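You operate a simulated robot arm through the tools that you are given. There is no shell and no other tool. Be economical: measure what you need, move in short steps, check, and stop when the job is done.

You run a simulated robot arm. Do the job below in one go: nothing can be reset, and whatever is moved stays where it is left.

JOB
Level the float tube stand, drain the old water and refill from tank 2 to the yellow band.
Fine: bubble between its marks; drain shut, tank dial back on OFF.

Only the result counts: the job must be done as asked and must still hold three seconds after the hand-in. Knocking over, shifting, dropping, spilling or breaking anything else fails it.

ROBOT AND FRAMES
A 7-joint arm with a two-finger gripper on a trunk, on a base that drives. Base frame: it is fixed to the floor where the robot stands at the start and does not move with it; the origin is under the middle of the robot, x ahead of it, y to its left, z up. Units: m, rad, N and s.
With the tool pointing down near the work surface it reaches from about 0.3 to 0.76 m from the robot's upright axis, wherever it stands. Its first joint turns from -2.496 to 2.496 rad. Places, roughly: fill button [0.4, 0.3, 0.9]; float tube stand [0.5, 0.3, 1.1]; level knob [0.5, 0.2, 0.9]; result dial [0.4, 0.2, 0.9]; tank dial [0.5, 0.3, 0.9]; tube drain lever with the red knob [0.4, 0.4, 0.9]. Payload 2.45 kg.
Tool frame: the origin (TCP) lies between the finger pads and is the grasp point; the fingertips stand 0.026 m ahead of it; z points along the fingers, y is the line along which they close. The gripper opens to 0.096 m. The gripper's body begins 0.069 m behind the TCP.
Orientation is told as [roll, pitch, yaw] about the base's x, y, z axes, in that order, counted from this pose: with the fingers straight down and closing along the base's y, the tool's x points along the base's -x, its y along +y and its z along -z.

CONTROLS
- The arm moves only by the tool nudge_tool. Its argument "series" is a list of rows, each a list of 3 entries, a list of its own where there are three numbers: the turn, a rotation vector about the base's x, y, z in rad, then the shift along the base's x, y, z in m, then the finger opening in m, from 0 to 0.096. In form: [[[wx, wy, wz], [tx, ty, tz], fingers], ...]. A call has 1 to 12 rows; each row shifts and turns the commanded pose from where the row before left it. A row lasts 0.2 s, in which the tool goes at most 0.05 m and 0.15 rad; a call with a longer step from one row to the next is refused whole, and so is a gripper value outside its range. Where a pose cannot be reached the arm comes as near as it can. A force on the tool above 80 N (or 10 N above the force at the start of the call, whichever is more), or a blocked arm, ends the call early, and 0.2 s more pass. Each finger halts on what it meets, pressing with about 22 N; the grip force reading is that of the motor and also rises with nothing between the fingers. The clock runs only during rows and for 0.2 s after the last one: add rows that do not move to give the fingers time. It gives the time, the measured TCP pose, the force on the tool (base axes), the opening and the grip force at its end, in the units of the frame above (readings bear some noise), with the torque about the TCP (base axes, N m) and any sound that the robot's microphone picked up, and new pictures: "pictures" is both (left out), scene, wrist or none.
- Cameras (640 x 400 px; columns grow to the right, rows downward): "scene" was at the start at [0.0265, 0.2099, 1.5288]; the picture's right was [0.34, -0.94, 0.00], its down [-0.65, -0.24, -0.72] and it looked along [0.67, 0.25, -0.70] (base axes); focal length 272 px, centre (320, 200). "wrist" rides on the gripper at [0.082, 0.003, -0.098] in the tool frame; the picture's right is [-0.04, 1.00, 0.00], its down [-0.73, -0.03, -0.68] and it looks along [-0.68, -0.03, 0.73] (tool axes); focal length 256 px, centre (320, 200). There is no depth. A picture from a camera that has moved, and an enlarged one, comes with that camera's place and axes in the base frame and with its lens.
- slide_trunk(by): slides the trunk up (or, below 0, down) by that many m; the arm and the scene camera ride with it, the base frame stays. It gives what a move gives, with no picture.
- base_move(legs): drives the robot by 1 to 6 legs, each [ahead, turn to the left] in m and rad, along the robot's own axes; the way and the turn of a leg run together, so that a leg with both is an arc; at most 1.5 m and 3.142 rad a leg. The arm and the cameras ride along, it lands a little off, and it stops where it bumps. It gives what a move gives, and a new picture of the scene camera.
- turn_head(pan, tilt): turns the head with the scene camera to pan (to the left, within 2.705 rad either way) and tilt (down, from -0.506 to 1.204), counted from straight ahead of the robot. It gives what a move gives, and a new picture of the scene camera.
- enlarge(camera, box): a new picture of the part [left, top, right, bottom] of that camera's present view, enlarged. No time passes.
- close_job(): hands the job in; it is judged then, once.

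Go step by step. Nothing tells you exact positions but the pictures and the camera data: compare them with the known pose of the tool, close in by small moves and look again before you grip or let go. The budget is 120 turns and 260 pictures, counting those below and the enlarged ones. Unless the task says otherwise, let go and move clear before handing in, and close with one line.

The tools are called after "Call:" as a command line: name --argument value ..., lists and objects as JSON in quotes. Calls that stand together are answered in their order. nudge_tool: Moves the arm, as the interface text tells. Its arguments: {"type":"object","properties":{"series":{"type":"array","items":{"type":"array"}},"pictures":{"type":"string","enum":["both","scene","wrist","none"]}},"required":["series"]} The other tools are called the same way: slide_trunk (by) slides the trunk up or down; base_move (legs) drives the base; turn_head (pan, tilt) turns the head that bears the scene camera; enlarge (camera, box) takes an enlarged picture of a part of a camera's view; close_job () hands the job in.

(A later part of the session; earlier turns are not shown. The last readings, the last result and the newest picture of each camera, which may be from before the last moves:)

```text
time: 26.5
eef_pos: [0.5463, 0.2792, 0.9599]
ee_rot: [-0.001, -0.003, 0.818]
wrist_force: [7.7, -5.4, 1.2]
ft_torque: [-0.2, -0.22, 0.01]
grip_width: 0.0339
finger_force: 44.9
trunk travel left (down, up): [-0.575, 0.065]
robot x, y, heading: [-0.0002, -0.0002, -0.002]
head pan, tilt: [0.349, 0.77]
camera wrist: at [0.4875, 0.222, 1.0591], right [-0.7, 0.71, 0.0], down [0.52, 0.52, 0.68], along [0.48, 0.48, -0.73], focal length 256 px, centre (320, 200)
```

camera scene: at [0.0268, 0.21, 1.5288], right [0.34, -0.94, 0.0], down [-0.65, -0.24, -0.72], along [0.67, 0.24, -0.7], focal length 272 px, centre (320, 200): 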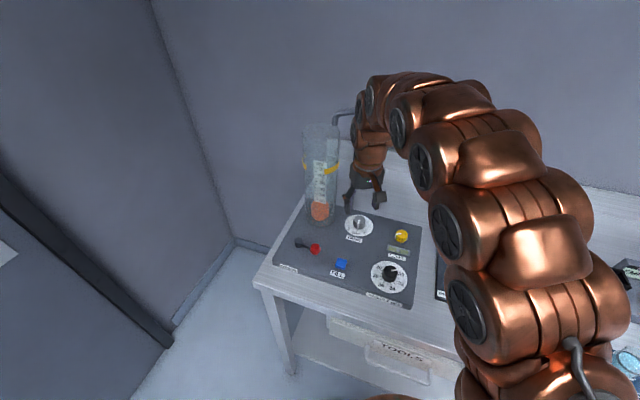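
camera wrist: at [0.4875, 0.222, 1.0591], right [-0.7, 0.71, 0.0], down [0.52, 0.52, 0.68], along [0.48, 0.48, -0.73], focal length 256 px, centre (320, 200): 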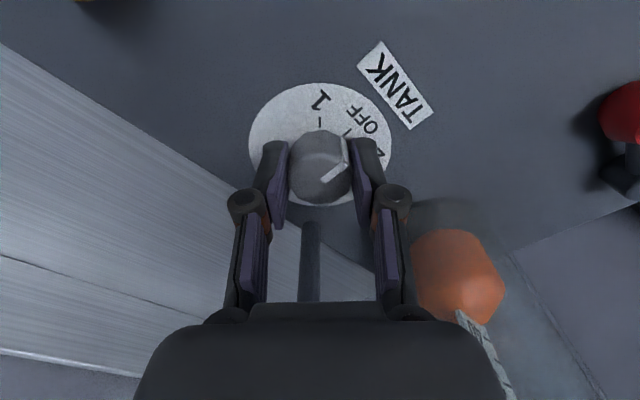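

Call:
nudge_tool --series '[[[0, 0, -0.12], [0, 0, 0], 0.03], [[0, 0, -0.12], [0, 0, 0], 0.03], [[0, 0, -0.12], [0, 0, 0], 0.03], [[0, 0, -0.12], [0, 0, 0], 0.03], [[0, 0, -0.12], [0, 0, 0], 0.03], [[0, 0, -0.12], [0, 0, 0], 0.03], [[0, 0, 0], [0, 0, 0], 0.03]]'

Call:
enlarge --camera "wrist" --box '[220, 50, 420, 220]'

Call:
enlarge --camera "scene" --box '[280, 110, 420, 285]'

```text
time: 28.1
eef_pos: [0.5453, 0.2793, 0.9598]
ee_rot: [0.001, -0.003, 0.097]
wrist_force: [18.8, -2.0, 10.2]
ft_torque: [-0.02, -0.61, 0.0]
grip_width: 0.0335
finger_force: 45.2
trunk travel left (down, up): [-0.575, 0.065]
robot x, y, heading: [0.0005, 0.0016, -0.0]
head pan, tilt: [0.349, 0.77]
camera scene: at [0.0276, 0.2094, 1.529], right [0.34, -0.94, 0.0], down [-0.65, -0.24, -0.72], along [0.67, 0.24, -0.7], focal length 272 px, centre (320, 200)
camera wrist: at [0.4637, 0.2753, 1.059], right [-0.06, 1.0, 0.0], down [0.73, 0.04, 0.68], along [0.68, 0.04, -0.73], focal length 256 px, centre (320, 200)
```

scene: 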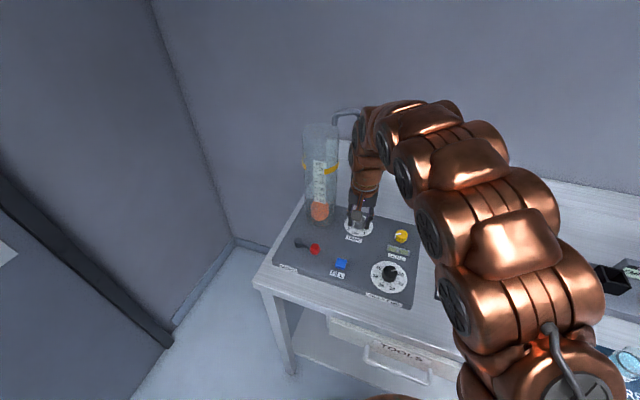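
wrist: 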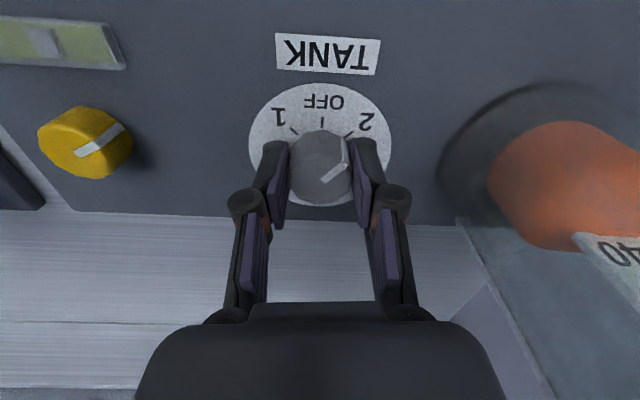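

```text
2.35 times, centred on (320, 135) of wrist
camera zoom: at [0.4637, 0.2753, 1.059], right [-0.06, 1.0, 0.0], down [0.73, 0.04, 0.68], along [0.68, 0.04, -0.73], focal length 602 px, centre (320, 353)
```

zoom: 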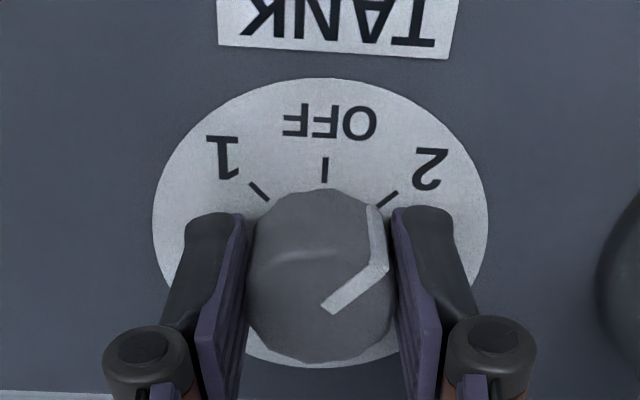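

```text
2.29 times, centred on (350, 198) of scene
camera zoom: at [0.0276, 0.2094, 1.529], right [0.34, -0.94, 0.0], down [-0.65, -0.24, -0.72], along [0.67, 0.24, -0.7], focal length 621 px, centre (251, 206)
```

zoom: 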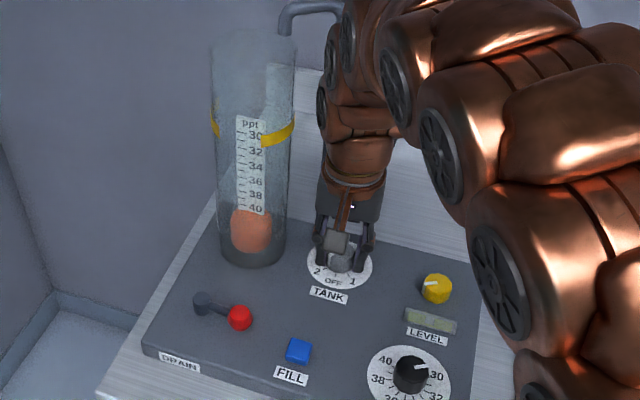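

Marks are at ±45°; the pointer is at ~42–43°. A touch more, then release and check.

Call:
nudge_tool --series '[[[0, 0, -0.05], [0, 0, 0], 0.03], [[0, 0, 0], [0, 0, 0], 0.03], [[0, 0, 0], [0, 0, 0], 0.065], [[0, 0, 0], [0, 0, 0], 0.065], [[0, 0, 0], [0, 0, 0.02], 0.065], [[0, 0, 0], [0, 0, 0.04], 0.065], [[0, 0, 0], [-0.03, -0.02, 0.02], 0.065], [[0, 0, 0], [0, 0, 0], 0.06]]' --pictures "none"

Call:
enlarge --camera "wrist" --box '[270, 60, 430, 180]'

```text
time: 29.9
eef_pos: [0.5149, 0.2593, 1.0401]
ee_rot: [-0.001, -0.003, 0.048]
wrist_force: [0.4, -0.2, -1.3]
ft_torque: [-0.01, 0.01, -0.02]
grip_width: 0.0602
finger_force: 0.1
trunk travel left (down, up): [-0.575, 0.065]
robot x, y, heading: [-0.0001, 0.0032, -0.001]
head pan, tilt: [0.349, 0.77]
```

```text
3.33 times, centred on (350, 120) of wrist
camera zoom: at [0.4329, 0.2595, 1.1398], right [-0.01, 1.0, 0.0], down [0.73, 0.01, 0.68], along [0.68, 0.01, -0.73], focal length 853 px, centre (220, 467)
```

zoom: 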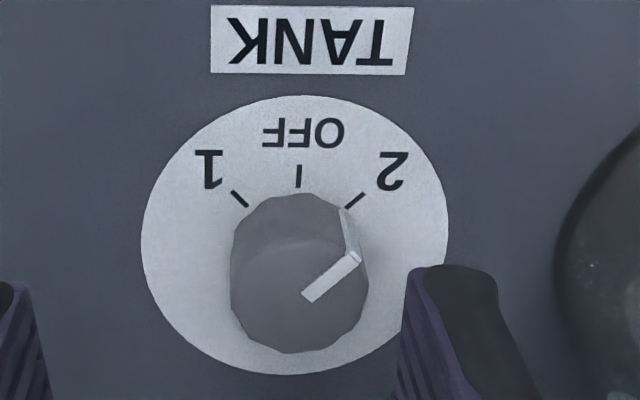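

Dial on 2. Now back to the drain lever knob to close it, reversing the earlier arc.

Call:
nudge_tool --series '[[[0, 0, 0.13], [-0.045, 0, 0], 0.06], [[0, 0, 0.13], [-0.045, 0.0, 0], 0.06], [[0, 0, 0.14], [-0.005, 0.03, 0], 0.06], [[0, 0, 0.14], [0, 0.03, 0], 0.06], [[0, 0, 0.14], [0, 0.03, 0], 0.055], [[0, 0, 0.14], [0, 0.01, 0], 0.055], [[0, 0, 0.14], [0, 0, 0], 0.055], [[0, 0, 0.14], [0, 0, 0], 0.055], [[0, 0, 0.14], [0, 0, -0.02], 0.055], [[0, 0, 0], [0, 0, 0], 0.055]]' --pictures "wrist"

```text
time: 32.1
eef_pos: [0.42, 0.3587, 1.0203]
ee_rot: [-0.002, -0.001, 1.29]
wrist_force: [-0.1, -0.5, 0.2]
ft_torque: [-0.02, -0.02, 0.0]
grip_width: 0.0549
finger_force: 0.1
trunk travel left (down, up): [-0.575, 0.065]
robot x, y, heading: [0.0001, -0.0002, -0.006]
head pan, tilt: [0.349, 0.77]
camera wrist: at [0.3937, 0.2823, 1.1188], right [-0.95, 0.32, 0.0], down [0.23, 0.7, 0.68], along [0.21, 0.65, -0.73], focal length 256 px, centre (320, 200)
```

wrist: 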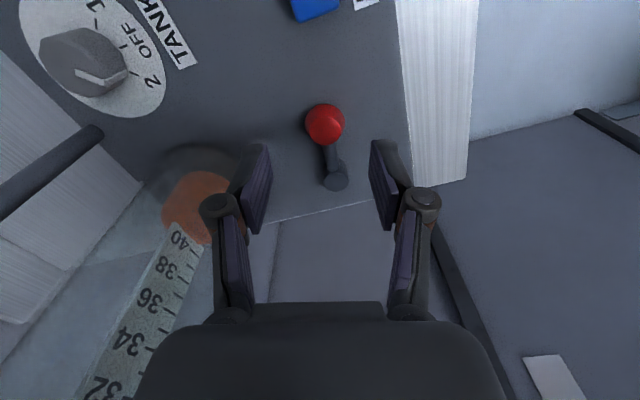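

Call:
nudge_tool --series '[[[0, 0, 0], [0, 0, -0.03], 0.055], [[0, 0, 0], [0, 0.001, -0.026], 0.055], [[0, 0, 0], [0, 0, 0], 0.036], [[0, 0, 0], [0, 0, 0], 0.036], [[0, 0, -0.14], [-0.0075, 0.002, 0], 0.036], [[0, 0, -0.14], [-0.0072, 0.0028, 0], 0.036], [[0, 0, -0.14], [-0.0069, 0.0036, 0], 0.036], [[0, 0, -0.14], [-0.0063, 0.0046, 0], 0.036], [[0, 0, -0.14], [-0.0056, 0.0054, 0], 0.036], [[0, 0, -0.14], [-0.0047, 0.0062, 0], 0.036], [[0, 0, -0.14], [-0.0037, 0.0069, 0], 0.036], [[0, 0, -0.14], [-0.0026, 0.0073, 0], 0.036]]' --pictures "wrist"

```text
time: 34.7
eef_pos: [0.376, 0.3994, 0.9655]
ee_rot: [0.001, -0.001, 0.168]
wrist_force: [0.1, 1.2, -0.8]
ft_torque: [0.0, 0.03, 0.0]
grip_width: 0.036
finger_force: 0.2
trunk travel left (down, up): [-0.575, 0.065]
robot x, y, heading: [0.0011, 0.0049, -0.008]
head pan, tilt: [0.349, 0.77]
camera wrist: at [0.2938, 0.3904, 1.0639], right [-0.13, 0.99, 0.0], down [0.73, 0.09, 0.68], along [0.68, 0.09, -0.73], focal length 256 px, centre (320, 200)
```

wrist: 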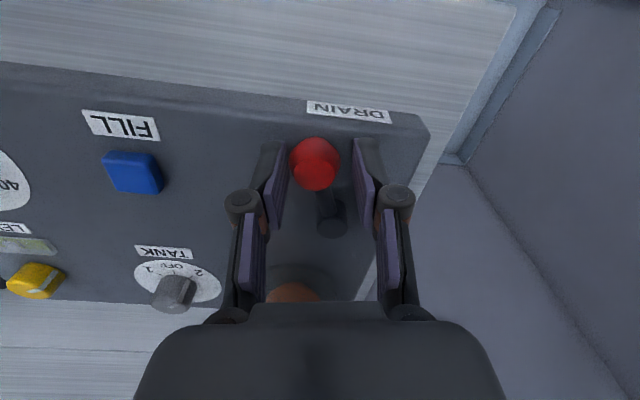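

Call:
nudge_tool --series '[[[0, 0, -0.1], [-0.001, 0.01, 0], 0.036], [[0, 0, -0.06], [0, 0.007, 0], 0.036], [[0, 0, 0], [0, 0.004, 0], 0.036], [[0, 0, 0], [0, 0, 0], 0.036]]' --pictures "wrist"

```text
time: 35.7
eef_pos: [0.3748, 0.419, 0.9641]
ee_rot: [-0.001, -0.001, 0.008]
wrist_force: [-1.2, -5.7, -2.0]
ft_torque: [-0.05, 0.09, 0.0]
grip_width: 0.0394
finger_force: 2.3
trunk travel left (down, up): [-0.575, 0.065]
robot x, y, heading: [0.0046, -0.0018, -0.004]
head pan, tilt: [0.349, 0.77]
camera wrist: at [0.2923, 0.4234, 1.0629], right [0.03, 1.0, 0.0], down [0.73, -0.02, 0.68], along [0.68, -0.02, -0.73], focal length 256 px, centre (320, 200)
```

wrist: 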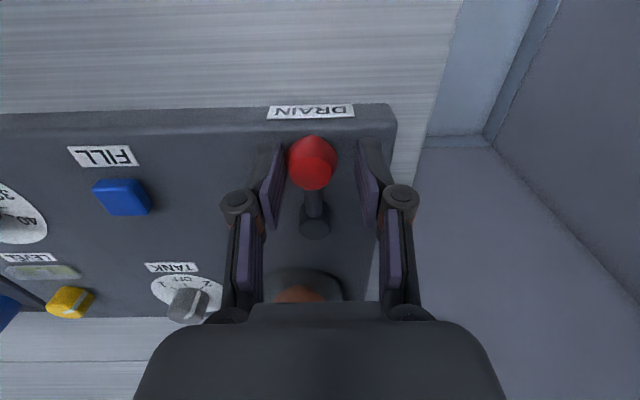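

Lever is against its stop (closed). Now move above the blue FILL button with closed fingers.

Call:
nudge_tool --series '[[[0, 0, 0], [0, -0.003, 0], 0.055], [[0, 0, 0], [0, 0, 0], 0.06], [[0, 0, 0], [0, 0, 0.03], 0.06], [[0, 0, 0], [0, 0, 0.035], 0.06], [[0, 0, 0], [0.01, -0.045, 0], 0.03], [[0, 0, 0], [0.01, -0.045, 0], 0.0], [[0, 0, 0], [0.006, -0.036, 0], 0.0], [[0, 0, 0], [0, 0, 0], 0.0], [[0, 0, 0], [0, 0, -0.025], 0.0], [[0, 0, 0], [0, 0, 0], 0.0]]'

Call:
enlarge --camera "scene" --box '[270, 100, 410, 290]'

```text
time: 37.9
eef_pos: [0.4003, 0.2912, 1.005]
ee_rot: [-0.001, -0.001, 0.007]
wrist_force: [0.2, -0.1, -0.1]
ft_torque: [-0.02, -0.01, -0.01]
grip_width: 0.0
finger_force: 22.4
trunk travel left (down, up): [-0.575, 0.065]
robot x, y, heading: [-0.0, 0.0006, -0.001]
head pan, tilt: [0.349, 0.77]
camera scene: at [0.0267, 0.2099, 1.5288], right [0.34, -0.94, 0.0], down [-0.65, -0.24, -0.72], along [0.67, 0.24, -0.7], focal length 272 px, centre (320, 200)
camera wrist: at [0.3177, 0.2948, 1.1031], right [0.03, 1.0, 0.0], down [0.73, -0.02, 0.68], along [0.68, -0.02, -0.73], focal length 256 px, centre (320, 200)
```

scene: 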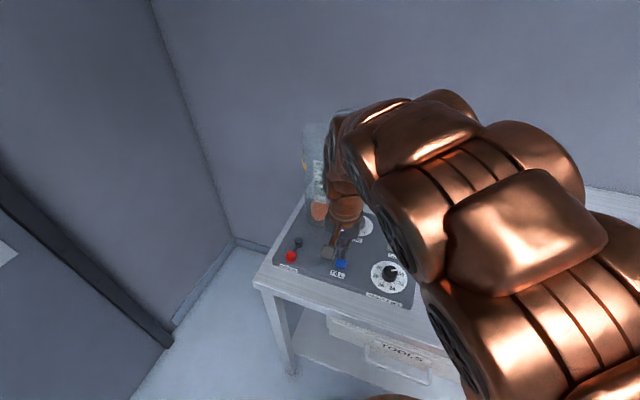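
wrist: 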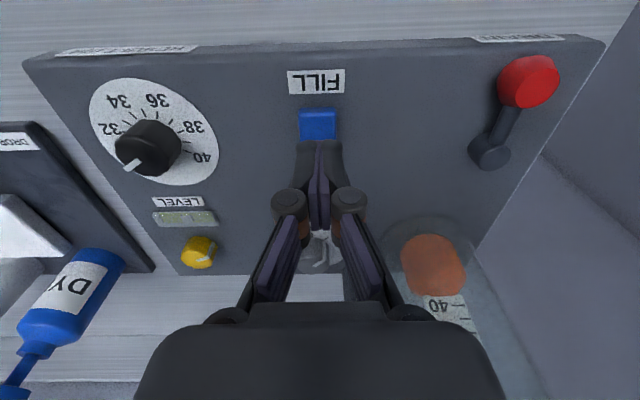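

```text
2.11 times, centred on (340, 195) of scene
camera zoom: at [0.0267, 0.2099, 1.5288], right [0.34, -0.94, 0.0], down [-0.65, -0.24, -0.72], along [0.67, 0.24, -0.7], focal length 572 px, centre (278, 210)
```

zoom: 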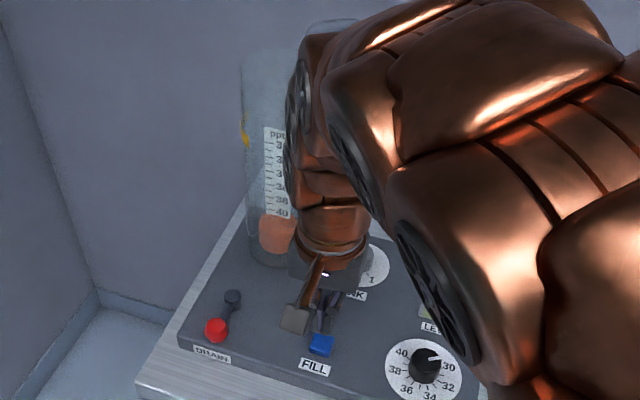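

The scale side of the tube stays visible in this pose. Brief test press of FILL.

Call:
nudge_tool --series '[[[0, 0, 0], [-0.002, 0, -0.028], 0.0], [[0, 0, 0], [0, 0, -0.008], 0.0], [[0, 0, 0], [0, 0, -0.003], 0.0], [[0, 0, 0], [0, 0, 0], 0.0]]' --pictures "wrist"

Call:
enlarge --camera "scene" --box '[270, 100, 410, 290]'

```text
time: 38.9
eef_pos: [0.3978, 0.29, 0.9648]
ee_rot: [-0.001, -0.001, 0.008]
wrist_force: [0.3, -0.2, 1.8]
ft_torque: [-0.01, -0.02, -0.03]
grip_width: 0.006
finger_force: 28.6
trunk travel left (down, up): [-0.575, 0.065]
robot x, y, heading: [-0.0025, 0.0036, -0.003]
head pan, tilt: [0.349, 0.77]
camera wrist: at [0.3158, 0.2943, 1.0639], right [0.03, 1.0, 0.0], down [0.73, -0.02, 0.68], along [0.68, -0.02, -0.73], focal length 256 px, centre (320, 200)
```

wrist: 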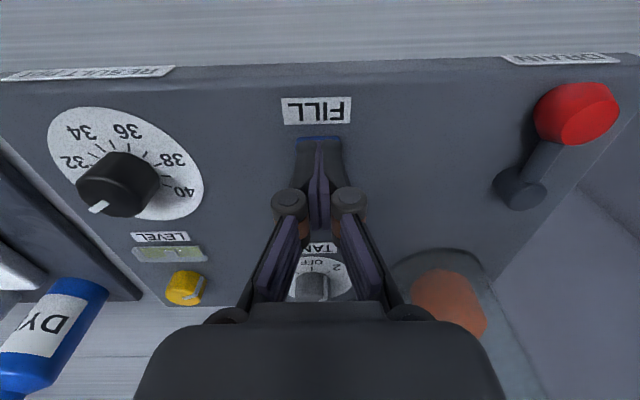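

```text
2.11 times, centred on (340, 195) of scene
camera zoom: at [0.0267, 0.2098, 1.5289], right [0.34, -0.94, 0.0], down [-0.65, -0.24, -0.72], along [0.67, 0.24, -0.7], focal length 572 px, centre (278, 210)
```

zoom: 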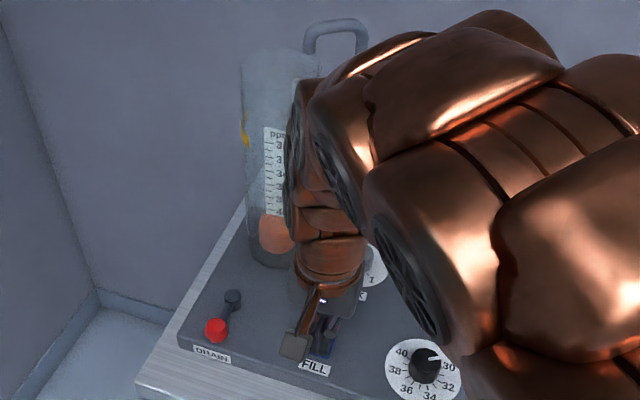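

Call:
nudge_tool --series '[[[0, 0, 0], [0, 0, -0.003], 0.0], [[0, 0, 0], [0, 0, -0.002], 0.0], [[0, 0, 0], [0, 0, 0], 0.0]]' --pictures "wrist"

Call:
enlarge --camera "scene" --box '[270, 100, 410, 290]'

```text
time: 39.7
eef_pos: [0.3979, 0.2906, 0.9591]
ee_rot: [0.0, -0.004, 0.009]
wrist_force: [-1.9, 0.9, 11.2]
ft_torque: [0.01, 0.04, 0.01]
grip_width: 0.006
finger_force: 28.5
trunk travel left (down, up): [-0.575, 0.065]
robot x, y, heading: [-0.0019, 0.0003, -0.007]
head pan, tilt: [0.349, 0.77]
heard: click
camera wrist: at [0.3158, 0.2942, 1.0591], right [0.03, 1.0, 0.0], down [0.73, -0.02, 0.68], along [0.68, -0.02, -0.73], focal length 256 px, centre (320, 200)
```

wrist: 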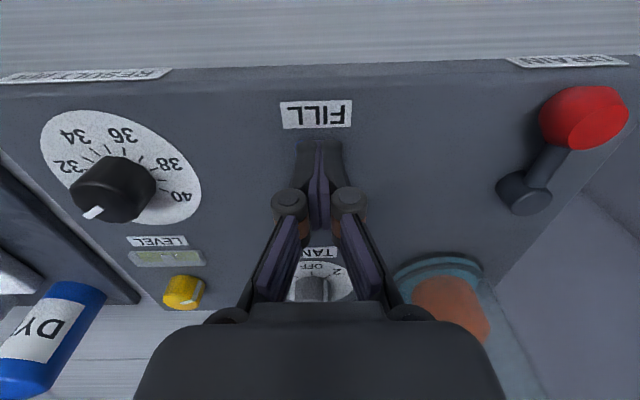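

```text
2.11 times, centred on (340, 195) of scene
camera zoom: at [0.0262, 0.2097, 1.529], right [0.34, -0.94, 0.0], down [-0.65, -0.24, -0.72], along [0.68, 0.24, -0.7], focal length 572 px, centre (278, 210)
```

zoom: 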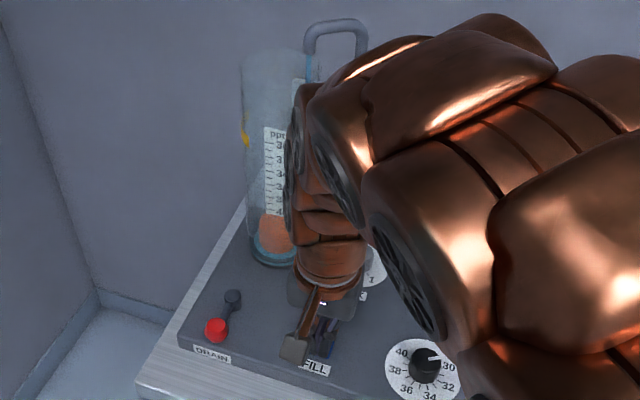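

It's filling. Hold and watch in short intervals.

Call:
nudge_tool --series '[[[0, 0, 0], [0, 0, 0], 0.0], [[0, 0, 0], [0, 0, 0], 0.0], [[0, 0, 0], [0, 0, 0], 0.0], [[0, 0, 0], [0, 0, 0], 0.0]]' --pictures "none"

Call:
enlarge --camera "scene" --box '[270, 100, 370, 240]'

```text
time: 40.7
eef_pos: [0.3985, 0.2908, 0.96]
ee_rot: [0.001, -0.002, 0.009]
wrist_force: [0.5, 3.9, 12.6]
ft_torque: [0.08, 0.01, -0.02]
grip_width: 0.006
finger_force: 28.8
trunk travel left (down, up): [-0.575, 0.065]
robot x, y, heading: [0.0001, -0.0027, 0.001]
head pan, tilt: [0.349, 0.77]
```

```text
2.86 times, centred on (320, 170) of scene
camera zoom: at [0.0263, 0.2098, 1.5289], right [0.34, -0.94, 0.0], down [-0.65, -0.24, -0.72], along [0.68, 0.24, -0.7], focal length 776 px, centre (320, 286)
```

zoom: 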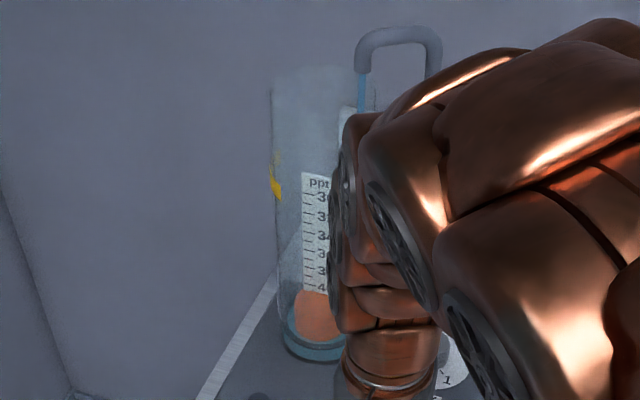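

Call:
nudge_tool --series '[[[0, 0, 0], [0, 0, 0], 0.0], [[0, 0, 0], [0, 0, 0], 0.0], [[0, 0, 0], [0, 0, 0], 0.0], [[0, 0, 0], [0, 0, 0], 0.0], [[0, 0, 0], [0, 0, 0], 0.0], [[0, 0, 0], [0, 0, 0], 0.0], [[0, 0, 0], [0, 0, 0], 0.0], [[0, 0, 0], [0, 0, 0], 0.0], [[0, 0, 0], [0, 0, 0], 0.0]]' --pictures "none"

Call:
enlarge --camera "scene" --box '[270, 100, 370, 240]'

```text
time: 42.7
eef_pos: [0.3977, 0.2904, 0.9598]
ee_rot: [0.0, -0.003, 0.008]
wrist_force: [1.3, 2.7, 13.0]
ft_torque: [0.05, -0.02, 0.0]
grip_width: 0.0061
finger_force: 28.7
trunk travel left (down, up): [-0.575, 0.065]
robot x, y, heading: [-0.0035, 0.0014, -0.003]
head pan, tilt: [0.349, 0.77]
```

```text
2.86 times, centred on (320, 170) of scene
camera zoom: at [0.0264, 0.2097, 1.5289], right [0.34, -0.94, 0.0], down [-0.65, -0.24, -0.72], along [0.68, 0.24, -0.7], focal length 776 px, centre (320, 286)
```

zoom: 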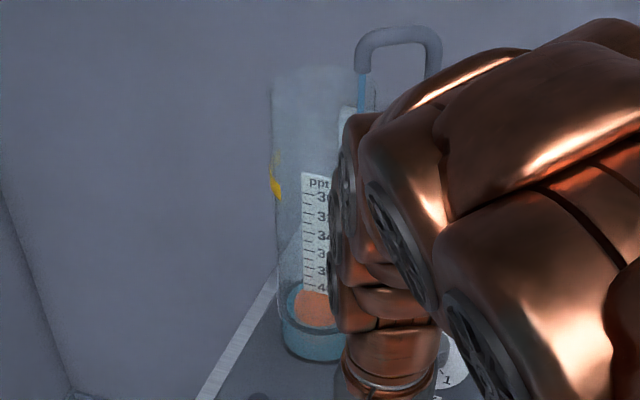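

Call:
nudge_tool --series '[[[0, 0, 0], [0, 0, 0], 0.0], [[0, 0, 0], [0, 0, 0], 0.0], [[0, 0, 0], [0, 0, 0], 0.0], [[0, 0, 0], [0, 0, 0], 0.0], [[0, 0, 0], [0, 0, 0], 0.0], [[0, 0, 0], [0, 0, 0], 0.0], [[0, 0, 0], [0, 0, 0], 0.0], [[0, 0, 0], [0, 0, 0], 0.0], [[0, 0, 0], [0, 0, 0], 0.0], [[0, 0, 0], [0, 0, 0], 0.0], [[0, 0, 0], [0, 0, 0], 0.0], [[0, 0, 0], [0, 0, 0], 0.0]]' --pictures "none"

Call:
enlarge --camera "scene" --box '[270, 100, 370, 240]'

```text
time: 45.3
eef_pos: [0.3988, 0.2907, 0.96]
ee_rot: [0.002, -0.002, 0.009]
wrist_force: [-0.2, 0.6, 12.7]
ft_torque: [0.01, 0.04, 0.05]
grip_width: 0.0056
finger_force: 28.1
trunk travel left (down, up): [-0.575, 0.065]
robot x, y, heading: [-0.004, 0.0015, 0.006]
head pan, tilt: [0.349, 0.77]
```

```text
2.86 times, centred on (320, 170) of scene
camera zoom: at [0.0263, 0.2096, 1.5289], right [0.34, -0.94, 0.0], down [-0.65, -0.24, -0.72], along [0.68, 0.24, -0.7], focal length 776 px, centre (320, 286)
```

zoom: 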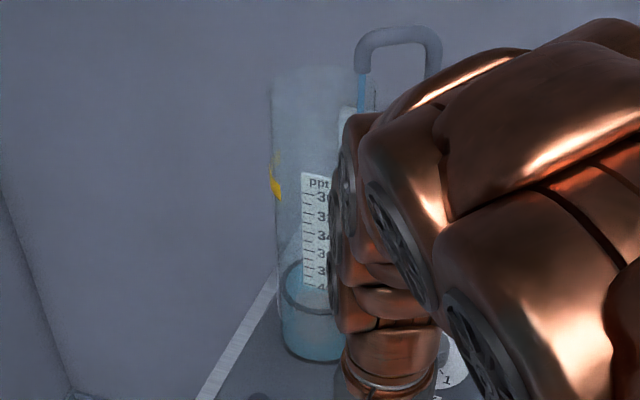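

Call:
nudge_tool --series '[[[0, 0, 0], [0, 0, 0], 0.0], [[0, 0, 0], [0, 0, 0], 0.0], [[0, 0, 0], [0, 0, 0], 0.0], [[0, 0, 0], [0, 0, 0], 0.0], [[0, 0, 0], [0, 0, 0], 0.0], [[0, 0, 0], [0, 0, 0], 0.0], [[0, 0, 0], [0, 0, 0], 0.0], [[0, 0, 0], [0, 0, 0], 0.0], [[0, 0, 0], [0, 0, 0], 0.0], [[0, 0, 0], [0, 0, 0], 0.0], [[0, 0, 0], [0, 0, 0], 0.0], [[0, 0, 0], [0, 0, 0], 0.0]]' --pictures "none"

Call:
nudge_tool --series '[[[0, 0, 0], [0, 0, 0], 0.0], [[0, 0, 0], [0, 0, 0], 0.0], [[0, 0, 0], [0, 0, 0], 0.0], [[0, 0, 0], [0, 0, 0], 0.0], [[0, 0, 0], [0, 0, 0], 0.0], [[0, 0, 0], [0, 0, 0], 0.0], [[0, 0, 0], [0, 0, 0], 0.0], [[0, 0, 0], [0, 0, 0], 0.0], [[0, 0, 0], [0, 0, 0], 0.0]]' --pictures "none"

Call:
enlarge --camera "scene" --box '[270, 100, 370, 240]'

```text
time: 47.9
eef_pos: [0.3976, 0.2914, 0.9583]
ee_rot: [0.001, -0.003, 0.009]
wrist_force: [0.2, -0.7, 12.1]
ft_torque: [0.0, -0.01, 0.02]
grip_width: 0.006
finger_force: 28.5
trunk travel left (down, up): [-0.575, 0.065]
robot x, y, heading: [-0.0029, 0.0015, -0.004]
head pan, tilt: [0.349, 0.77]
```

```text
time: 49.9
eef_pos: [0.3975, 0.291, 0.9592]
ee_rot: [0.0, -0.001, 0.009]
wrist_force: [0.3, -0.8, 13.4]
ft_torque: [-0.01, 0.01, -0.02]
grip_width: 0.0062
finger_force: 28.5
trunk travel left (down, up): [-0.575, 0.065]
robot x, y, heading: [-0.0003, -0.0017, -0.005]
head pan, tilt: [0.349, 0.77]
```

```text
2.86 times, centred on (320, 170) of scene
camera zoom: at [0.0263, 0.2096, 1.5289], right [0.34, -0.94, 0.0], down [-0.65, -0.24, -0.72], along [0.68, 0.24, -0.7], focal length 776 px, centre (320, 286)
```

zoom: 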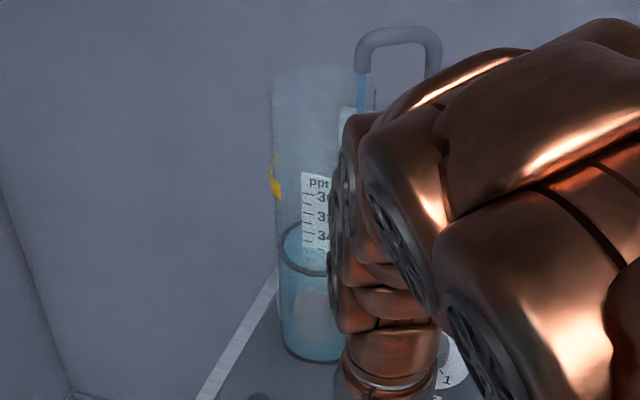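

Call:
nudge_tool --series '[[[0, 0, 0], [0, 0, 0], 0.0], [[0, 0, 0], [0, 0, 0], 0.0], [[0, 0, 0], [0, 0, 0], 0.0], [[0, 0, 0], [0, 0, 0], 0.0], [[0, 0, 0], [0, 0, 0], 0.0], [[0, 0, 0], [0, 0, 0], 0.0], [[0, 0, 0], [0, 0, 0], 0.0], [[0, 0, 0], [0, 0, 0], 0.0], [[0, 0, 0], [0, 0, 0], 0.0], [[0, 0, 0], [0, 0, 0], 0.0], [[0, 0, 0], [0, 0, 0], 0.0], [[0, 0, 0], [0, 0, 0], 0.0]]' --pictures "none"

Call:
enlarge --camera "scene" --box '[290, 115, 350, 200]'

```text
time: 52.5
eef_pos: [0.3972, 0.2912, 0.9598]
ee_rot: [0.0, -0.001, 0.008]
wrist_force: [0.1, 0.4, 11.7]
ft_torque: [-0.02, -0.03, 0.04]
grip_width: 0.0058
finger_force: 29.0
trunk travel left (down, up): [-0.575, 0.065]
robot x, y, heading: [-0.0007, -0.0021, -0.005]
head pan, tilt: [0.349, 0.77]
```

```text
4.71 times, centred on (320, 158) of scene
camera zoom: at [0.0263, 0.2096, 1.5289], right [0.34, -0.94, 0.0], down [-0.65, -0.24, -0.72], along [0.68, 0.24, -0.7], focal length 1279 px, centre (320, 400)
```

zoom: 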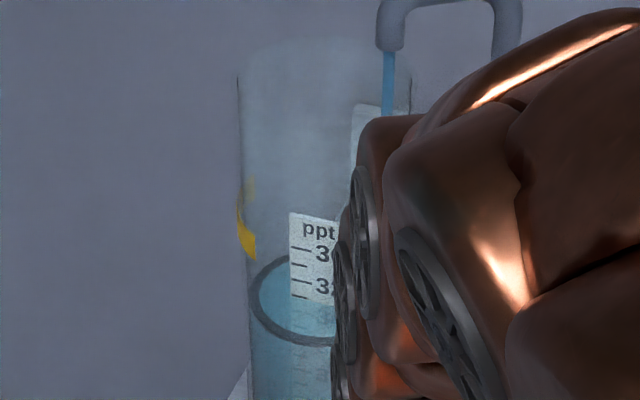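

Call:
nudge_tool --series '[[[0, 0, 0], [0, 0, 0], 0.0], [[0, 0, 0], [0, 0, 0], 0.0], [[0, 0, 0], [0, 0, 0], 0.0], [[0, 0, 0], [0, 0, 0], 0.0], [[0, 0, 0], [0, 0, 0], 0.0], [[0, 0, 0], [0, 0, 0], 0.0], [[0, 0, 0], [0, 0, 0], 0.0], [[0, 0, 0], [0, 0, 0], 0.0], [[0, 0, 0], [0, 0, 0], 0.0], [[0, 0, 0], [0, 0, 0], 0.0], [[0, 0, 0], [0, 0, 0], 0.0], [[0, 0, 0], [0, 0, 0], 0.0]]' --pictures "none"

Call:
enlarge --camera "scene" --box '[290, 115, 350, 200]'

```text
time: 55.1
eef_pos: [0.3976, 0.2909, 0.9596]
ee_rot: [0.0, -0.002, 0.009]
wrist_force: [-0.9, 0.2, 11.6]
ft_torque: [0.01, 0.01, -0.03]
grip_width: 0.0063
finger_force: 28.6
trunk travel left (down, up): [-0.575, 0.065]
robot x, y, heading: [-0.0024, -0.0012, 0.003]
head pan, tilt: [0.349, 0.77]
```

```text
4.71 times, centred on (320, 158) of scene
camera zoom: at [0.0263, 0.2096, 1.5289], right [0.34, -0.94, 0.0], down [-0.65, -0.24, -0.72], along [0.68, 0.24, -0.7], focal length 1279 px, centre (320, 400)
```

zoom: 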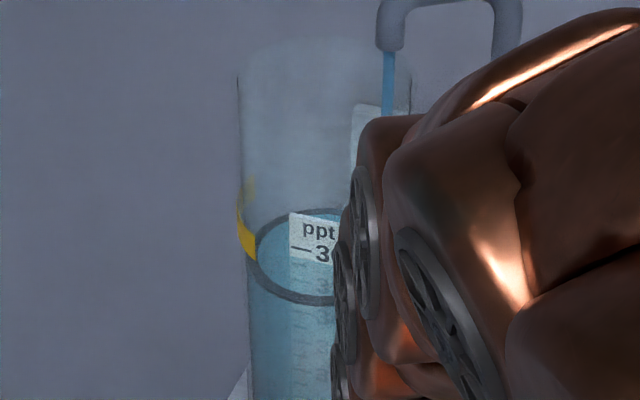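

Close to the band. A little more, then release and look unobstructed.

Call:
nudge_tool --series '[[[0, 0, 0], [0, 0, 0], 0.0], [[0, 0, 0], [0, 0, 0], 0.0], [[0, 0, 0], [0, 0, 0], 0.0], [[0, 0, 0], [0, 0, 0.03], 0.0], [[0, 0, 0], [0, 0, 0.03], 0.0], [[0, 0, 0], [0, -0.04, 0], 0.0], [[0, 0, 0], [0, -0.045, 0], 0.0], [[0, 0, 0], [0, -0.045, 0], 0.0], [[0, 0, 0], [0, 0, 0], 0.0]]' --pictures "none"

Call:
enlarge --camera "scene" --box '[280, 105, 380, 225]'

Call:
enlarge --camera "scene" --box '[295, 140, 345, 190]'

```text
time: 57.1
eef_pos: [0.3981, 0.1609, 1.0201]
ee_rot: [0.0, -0.002, 0.008]
wrist_force: [0.2, -0.8, 0.0]
ft_torque: [-0.01, 0.0, -0.01]
grip_width: 0.0
finger_force: 28.5
trunk travel left (down, up): [-0.575, 0.065]
robot x, y, heading: [0.0009, 0.0005, -0.002]
head pan, tilt: [0.349, 0.77]
```

```text
3.33 times, centred on (330, 165) of scene
camera zoom: at [0.0267, 0.2097, 1.5289], right [0.34, -0.94, 0.0], down [-0.65, -0.24, -0.72], along [0.67, 0.24, -0.7], focal length 906 px, centre (287, 317)
```

zoom: 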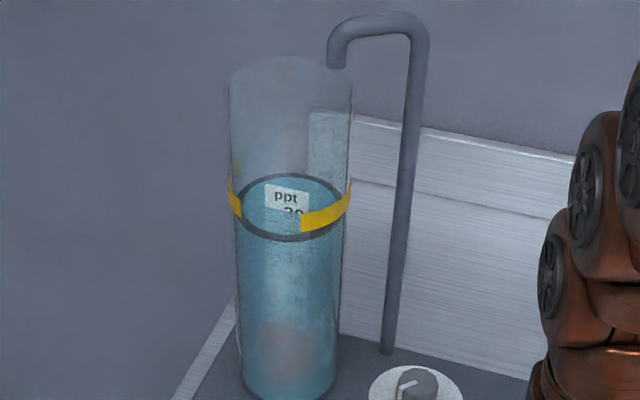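

```text
8.00 times, centred on (320, 165) of scene
camera zoom: at [0.0267, 0.2097, 1.5289], right [0.34, -0.94, 0.0], down [-0.65, -0.24, -0.72], along [0.67, 0.24, -0.7], focal length 2174 px, centre (320, 480)
```

zoom: 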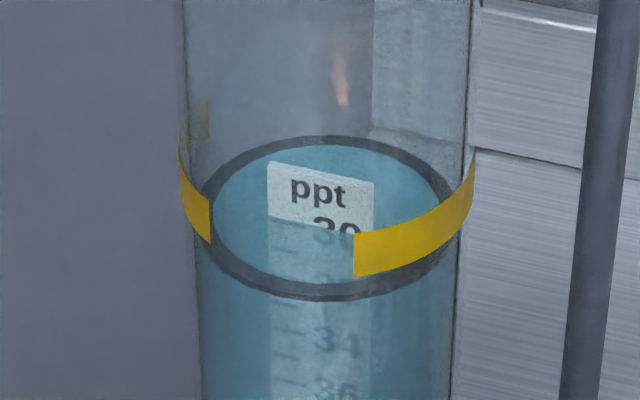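

Level is just below the band; about 1.6 s more needed. Press again for that long.

Call:
nudge_tool --series '[[[0, 0, 0], [0, 0.045, 0], 0.0], [[0, 0, 0], [0, 0.045, 0], 0.0], [[0, 0, 0], [0, 0.04, 0], 0.0], [[0, 0, 0], [0, 0, -0.03], 0.0], [[0, 0, 0], [0, 0, -0.016], 0.0], [[0, 0, 0], [0, 0, 0], 0.0]]' --pictures "wrist"

```text
time: 58.5
eef_pos: [0.3982, 0.2916, 0.9734]
ee_rot: [-0.002, 0.002, 0.009]
wrist_force: [1.0, -0.2, -0.1]
ft_torque: [0.01, -0.01, 0.0]
grip_width: 0.0
finger_force: 28.3
trunk travel left (down, up): [-0.575, 0.065]
robot x, y, heading: [0.0011, 0.0005, -0.005]
head pan, tilt: [0.349, 0.77]
camera wrist: at [0.3161, 0.295, 1.0722], right [0.03, 1.0, 0.0], down [0.73, -0.02, 0.68], along [0.68, -0.02, -0.73], focal length 256 px, centre (320, 200)
```

wrist: 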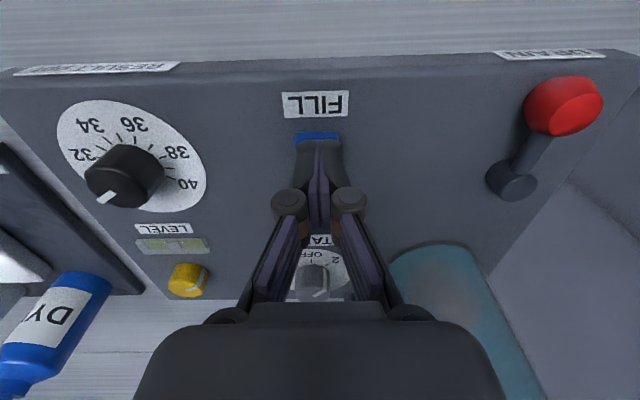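

Call:
nudge_tool --series '[[[0, 0, 0], [0, 0, -0.0145], 0.0], [[0, 0, 0], [0, 0, 0], 0.0], [[0, 0, 0], [0, 0, 0], 0.0], [[0, 0, 0], [0, 0, 0], 0.0], [[0, 0, 0], [0, 0, 0], 0.0], [[0, 0, 0], [0, 0, 0], 0.0], [[0, 0, 0], [0, 0, 0], 0.0], [[0, 0, 0], [0, 0, 0.03], 0.0], [[0, 0, 0], [0, 0, 0.03], 0.0], [[0, 0, 0], [0, -0.045, 0], 0.0], [[0, 0, 0], [0, -0.045, 0], 0.0], [[0, 0, 0], [0, -0.04, 0], 0.0]]' --pictures "none"

Call:
enlarge --camera "scene" --box '[295, 140, 345, 190]'

```text
time: 61.1
eef_pos: [0.3986, 0.1613, 1.0204]
ee_rot: [0.0, -0.001, 0.01]
wrist_force: [-0.4, 0.4, 0.9]
ft_torque: [-0.04, 0.02, -0.01]
grip_width: 0.0001
finger_force: 28.4
trunk travel left (down, up): [-0.575, 0.065]
robot x, y, heading: [-0.0015, -0.0016, -0.003]
head pan, tilt: [0.349, 0.77]
heard: click
```

```text
8.00 times, centred on (320, 165) of scene
camera zoom: at [0.0267, 0.2102, 1.5288], right [0.34, -0.94, 0.0], down [-0.65, -0.24, -0.72], along [0.67, 0.24, -0.7], focal length 2174 px, centre (320, 480)
```

zoom: 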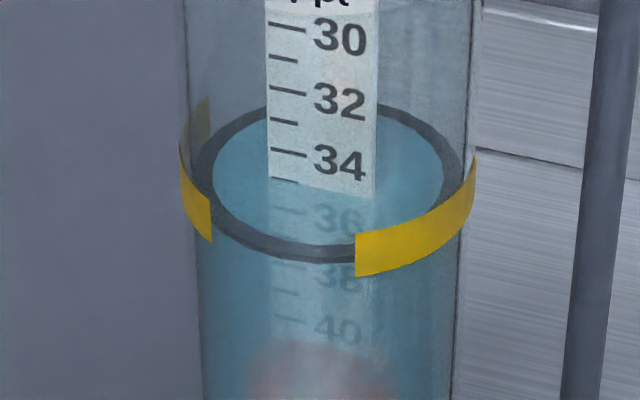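

Call:
nudge_tool --series '[[[0, 0, 0], [0, 0, 0], 0.0], [[0, 0, 0], [0, 0, 0], 0.0], [[0, 0, 0], [0, 0, 0], 0.0], [[0, 0, 0], [0, 0, 0], 0.0], [[0, 0, 0], [0, 0, 0], 0.0]]' --pictures "none"

Call:
enlarge --camera "scene" --box '[295, 140, 345, 190]'

Call:
enlarge --camera "scene" --box '[270, 100, 430, 300]'

```text
time: 62.3
eef_pos: [0.3993, 0.1609, 1.0187]
ee_rot: [-0.002, -0.003, 0.008]
wrist_force: [0.3, 0.3, -0.8]
ft_torque: [-0.01, -0.03, -0.01]
grip_width: 0.0
finger_force: 28.4
trunk travel left (down, up): [-0.575, 0.065]
robot x, y, heading: [-0.001, -0.0002, 0.001]
head pan, tilt: [0.349, 0.77]
```

```text
8.00 times, centred on (320, 165) of scene
camera zoom: at [0.0267, 0.2099, 1.5288], right [0.34, -0.94, 0.0], down [-0.65, -0.24, -0.72], along [0.67, 0.24, -0.7], focal length 2174 px, centre (320, 480)
```

zoom: 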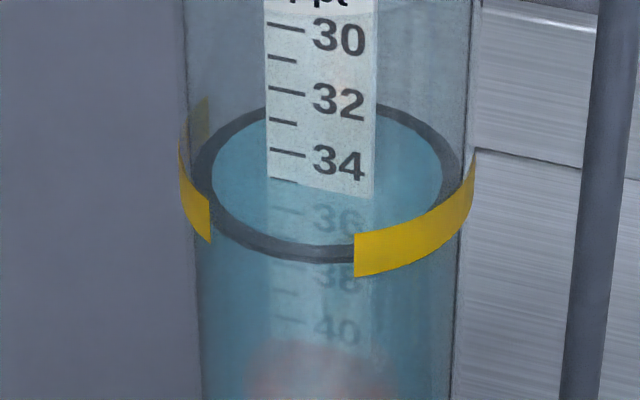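

```text
2.00 times, centred on (350, 200) of scene
camera zoom: at [0.0267, 0.2099, 1.5288], right [0.34, -0.94, 0.0], down [-0.65, -0.24, -0.72], along [0.67, 0.24, -0.7], focal length 544 px, centre (260, 200)
```

zoom: 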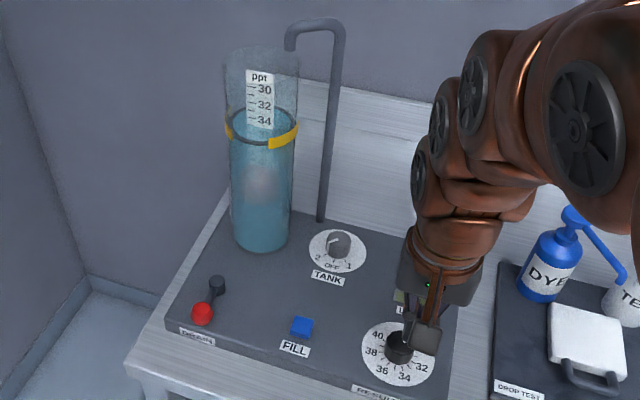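

Level is inside the band but ~4 mm below centre; one short press to centre it.

Call:
nudge_tool --series '[[[0, 0, 0], [0, 0.045, 0], 0.0], [[0, 0, 0], [0, 0.045, 0], 0.0], [[0, 0, 0], [0, 0.04, 0], 0.0], [[0, 0, 0], [0, 0, -0.03], 0.0], [[0, 0, 0], [0, 0, -0.016], 0.0], [[0, 0, 0], [0, 0, 0], 0.0]]' --pictures "none"

Call:
nudge_tool --series '[[[0, 0, 0], [0, 0, -0.0145], 0.0], [[0, 0, 0], [0, 0, 0], 0.0], [[0, 0, 0], [0, 0, 0.03], 0.0], [[0, 0, 0], [0, 0, 0.03], 0.0], [[0, 0, 0], [0, -0.045, 0], 0.0], [[0, 0, 0], [0, -0.045, 0], 0.0], [[0, 0, 0], [0, -0.04, 0], 0.0], [[0, 0, 0], [0, 0, 0], 0.0]]' --pictures "none"

Call:
enlarge --camera "scene" --box '[295, 140, 345, 190]'

```text
time: 63.7
eef_pos: [0.3987, 0.2912, 0.9734]
ee_rot: [-0.003, 0.001, 0.01]
wrist_force: [0.3, -0.1, 0.3]
ft_torque: [0.03, 0.04, -0.01]
grip_width: 0.0
finger_force: 28.5
trunk travel left (down, up): [-0.575, 0.065]
robot x, y, heading: [-0.0035, 0.0013, 0.004]
head pan, tilt: [0.349, 0.77]
```

```text
time: 65.5
eef_pos: [0.3972, 0.1613, 1.0191]
ee_rot: [0.0, -0.002, 0.009]
wrist_force: [-0.2, -0.9, -0.8]
ft_torque: [-0.01, -0.01, 0.01]
grip_width: 0.0002
finger_force: 28.5
trunk travel left (down, up): [-0.575, 0.065]
robot x, y, heading: [-0.0022, 0.0017, 0.001]
head pan, tilt: [0.349, 0.77]
heard: click
```

```text
8.00 times, centred on (320, 165) of scene
camera zoom: at [0.0267, 0.2097, 1.5289], right [0.34, -0.94, 0.0], down [-0.65, -0.24, -0.72], along [0.67, 0.24, -0.7], focal length 2174 px, centre (320, 480)
```

zoom: 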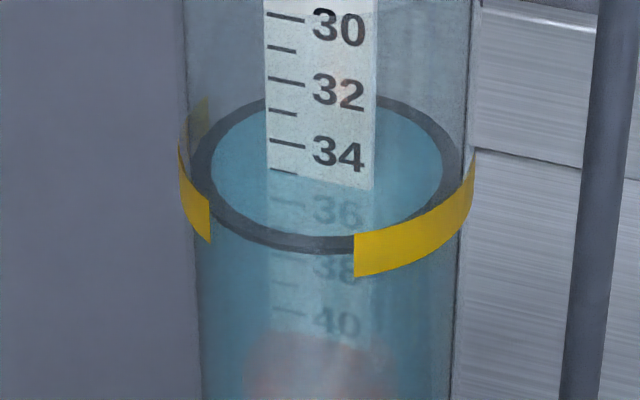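

Level is centred on the band. Now back to the tank dial to turn it to OFF.

Call:
nudge_tool --series '[[[0, 0, 0], [0.04, 0, 0.02], 0.03], [[0, 0, 0.04], [0.04, 0.02, 0], 0.06], [[0, 0, 0], [0.035, 0.033, 0], 0.065], [[0, 0, 0], [0.025, 0.04, 0], 0.065], [[0, 0, 0], [0.008, 0.026, 0], 0.065], [[0, 0, 0], [0, 0, -0.03], 0.065], [[0, 0, 0], [0, 0, -0.03], 0.065], [[0, 0, 0], [0, 0, -0.019], 0.065], [[0, 0, 0], [0, 0, 0], 0.065]]' --pictures "wrist"

```text
time: 67.5
eef_pos: [0.5458, 0.2799, 0.9604]
ee_rot: [0.002, -0.002, 0.049]
wrist_force: [0.8, 1.0, -0.4]
ft_torque: [-0.03, 0.0, -0.02]
grip_width: 0.0654
finger_force: 0.0
trunk travel left (down, up): [-0.575, 0.065]
robot x, y, heading: [-0.0008, -0.002, -0.002]
head pan, tilt: [0.349, 0.77]
camera wrist: at [0.4638, 0.2802, 1.059], right [-0.01, 1.0, 0.0], down [0.73, 0.01, 0.68], along [0.68, 0.01, -0.73], focal length 256 px, centre (320, 200)
```

wrist: 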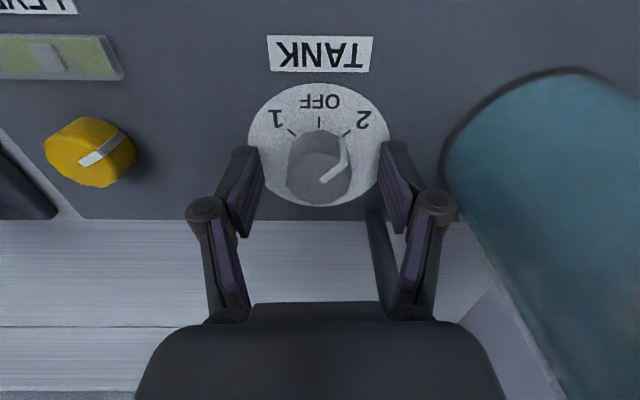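

Call:
nudge_tool --series '[[[0, 0, 0], [0, 0, 0], 0.03], [[0, 0, 0], [0, 0, 0], 0.03], [[0, 0, 0], [0, 0, 0], 0.03], [[0, 0, 0], [0, 0, 0], 0.03], [[0, 0, 0.13], [0, 0, 0], 0.03], [[0, 0, 0.13], [0, 0, 0], 0.03], [[0, 0, 0.13], [0, 0, 0], 0.03], [[0, 0, 0.13], [0, 0, 0], 0.03], [[0, 0, 0.13], [0, 0, 0], 0.03], [[0, 0, 0.13], [0, 0, 0], 0.03], [[0, 0, 0], [0, 0, 0], 0.03]]' --pictures "none"

Call:
enlarge --camera "wrist" --box '[220, 50, 420, 220]'

```text
time: 69.9
eef_pos: [0.5461, 0.279, 0.9606]
ee_rot: [0.0, 0.001, 0.83]
wrist_force: [1.5, -16.5, -3.4]
ft_torque: [-0.49, -0.01, 0.0]
grip_width: 0.0335
finger_force: 44.8
trunk travel left (down, up): [-0.575, 0.065]
robot x, y, heading: [-0.0021, -0.0045, -0.008]
head pan, tilt: [0.349, 0.77]
```

```text
2.35 times, centred on (320, 135) of wrist
camera zoom: at [0.4884, 0.2215, 1.0592], right [-0.71, 0.7, 0.0], down [0.52, 0.52, 0.68], along [0.48, 0.48, -0.73], focal length 602 px, centre (320, 353)
```

zoom: 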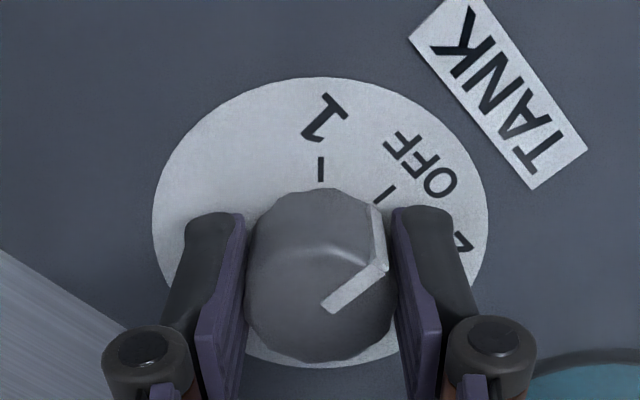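

Call:
nudge_tool --series '[[[0, 0, 0], [0, 0, 0], 0.065], [[0, 0, 0], [0, 0, 0], 0.065], [[0, 0, 0], [0, 0, 0.03], 0.065], [[0, 0, 0], [0, 0, 0.04], 0.065], [[0, 0, -0.14], [-0.03, -0.02, 0.01], 0.065], [[0, 0, -0.14], [-0.02, -0.02, 0], 0.06], [[0, 0, -0.14], [-0.02, -0.02, 0], 0.06], [[0, 0, -0.14], [0, 0, 0], 0.06], [[0, 0, -0.14], [0, 0, 0], 0.06], [[0, 0, -0.13], [0, 0, 0], 0.06], [[0, 0, 0], [0, 0, 0], 0.06]]' --pictures "wrist"

Call:
enlarge --camera "wrist" --box '[260, 60, 480, 200]'

Call:
enlarge --camera "wrist" --box '[180, 60, 280, 140]'

Call:
enlarge --camera "scene" --box '[270, 100, 430, 300]'

```text
time: 72.3
eef_pos: [0.4764, 0.2206, 1.0401]
ee_rot: [-0.001, -0.002, -0.005]
wrist_force: [-0.1, -0.1, 0.3]
ft_torque: [0.01, -0.03, 0.0]
grip_width: 0.0603
finger_force: 0.1
trunk travel left (down, up): [-0.575, 0.065]
robot x, y, heading: [0.002, 0.0013, -0.002]
head pan, tilt: [0.349, 0.77]
camera wrist: at [0.3945, 0.2241, 1.139], right [0.04, 1.0, 0.0], down [0.73, -0.03, 0.68], along [0.68, -0.03, -0.73], focal length 256 px, centre (320, 200)
```

wrist: 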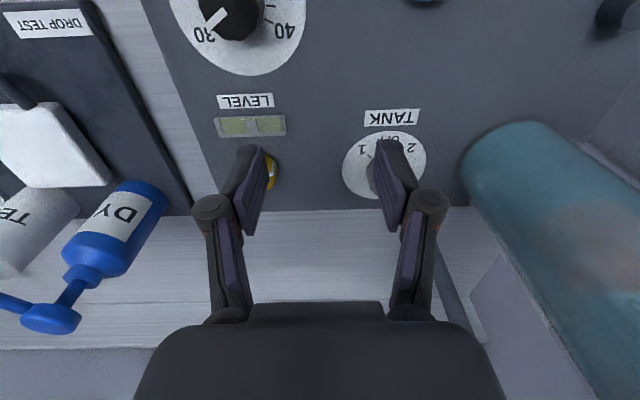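

```text
2.86 times, centred on (370, 130) of wrist
camera zoom: at [0.3945, 0.2241, 1.139], right [0.04, 1.0, 0.0], down [0.73, -0.03, 0.68], along [0.68, -0.03, -0.73], focal length 731 px, centre (177, 400)
```

zoom: 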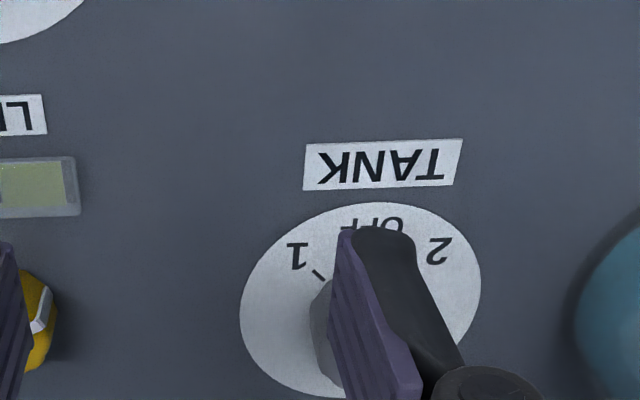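

```text
5.00 times, centred on (230, 100) of wrist
camera zoom: at [0.3945, 0.2241, 1.139], right [0.04, 1.0, 0.0], down [0.73, -0.03, 0.68], along [0.68, -0.03, -0.73], focal length 1280 px, centre (770, 700)
```

zoom: 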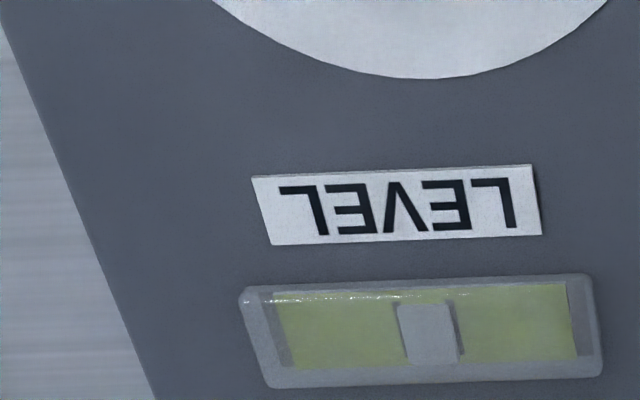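

```text
2.00 times, centred on (350, 200) of scene
camera zoom: at [0.0267, 0.2098, 1.5288], right [0.34, -0.94, 0.0], down [-0.65, -0.24, -0.72], along [0.67, 0.24, -0.7], focal length 544 px, centre (260, 200)
```

zoom: 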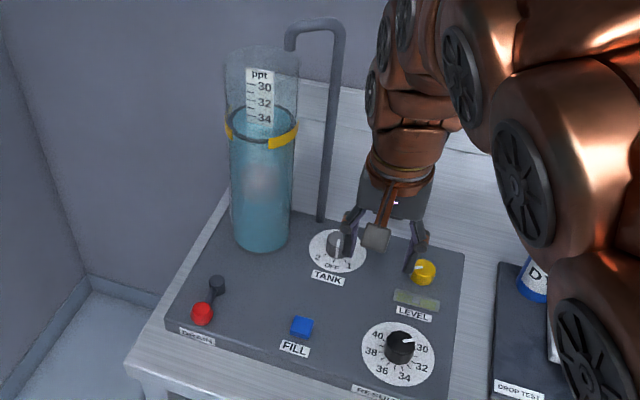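

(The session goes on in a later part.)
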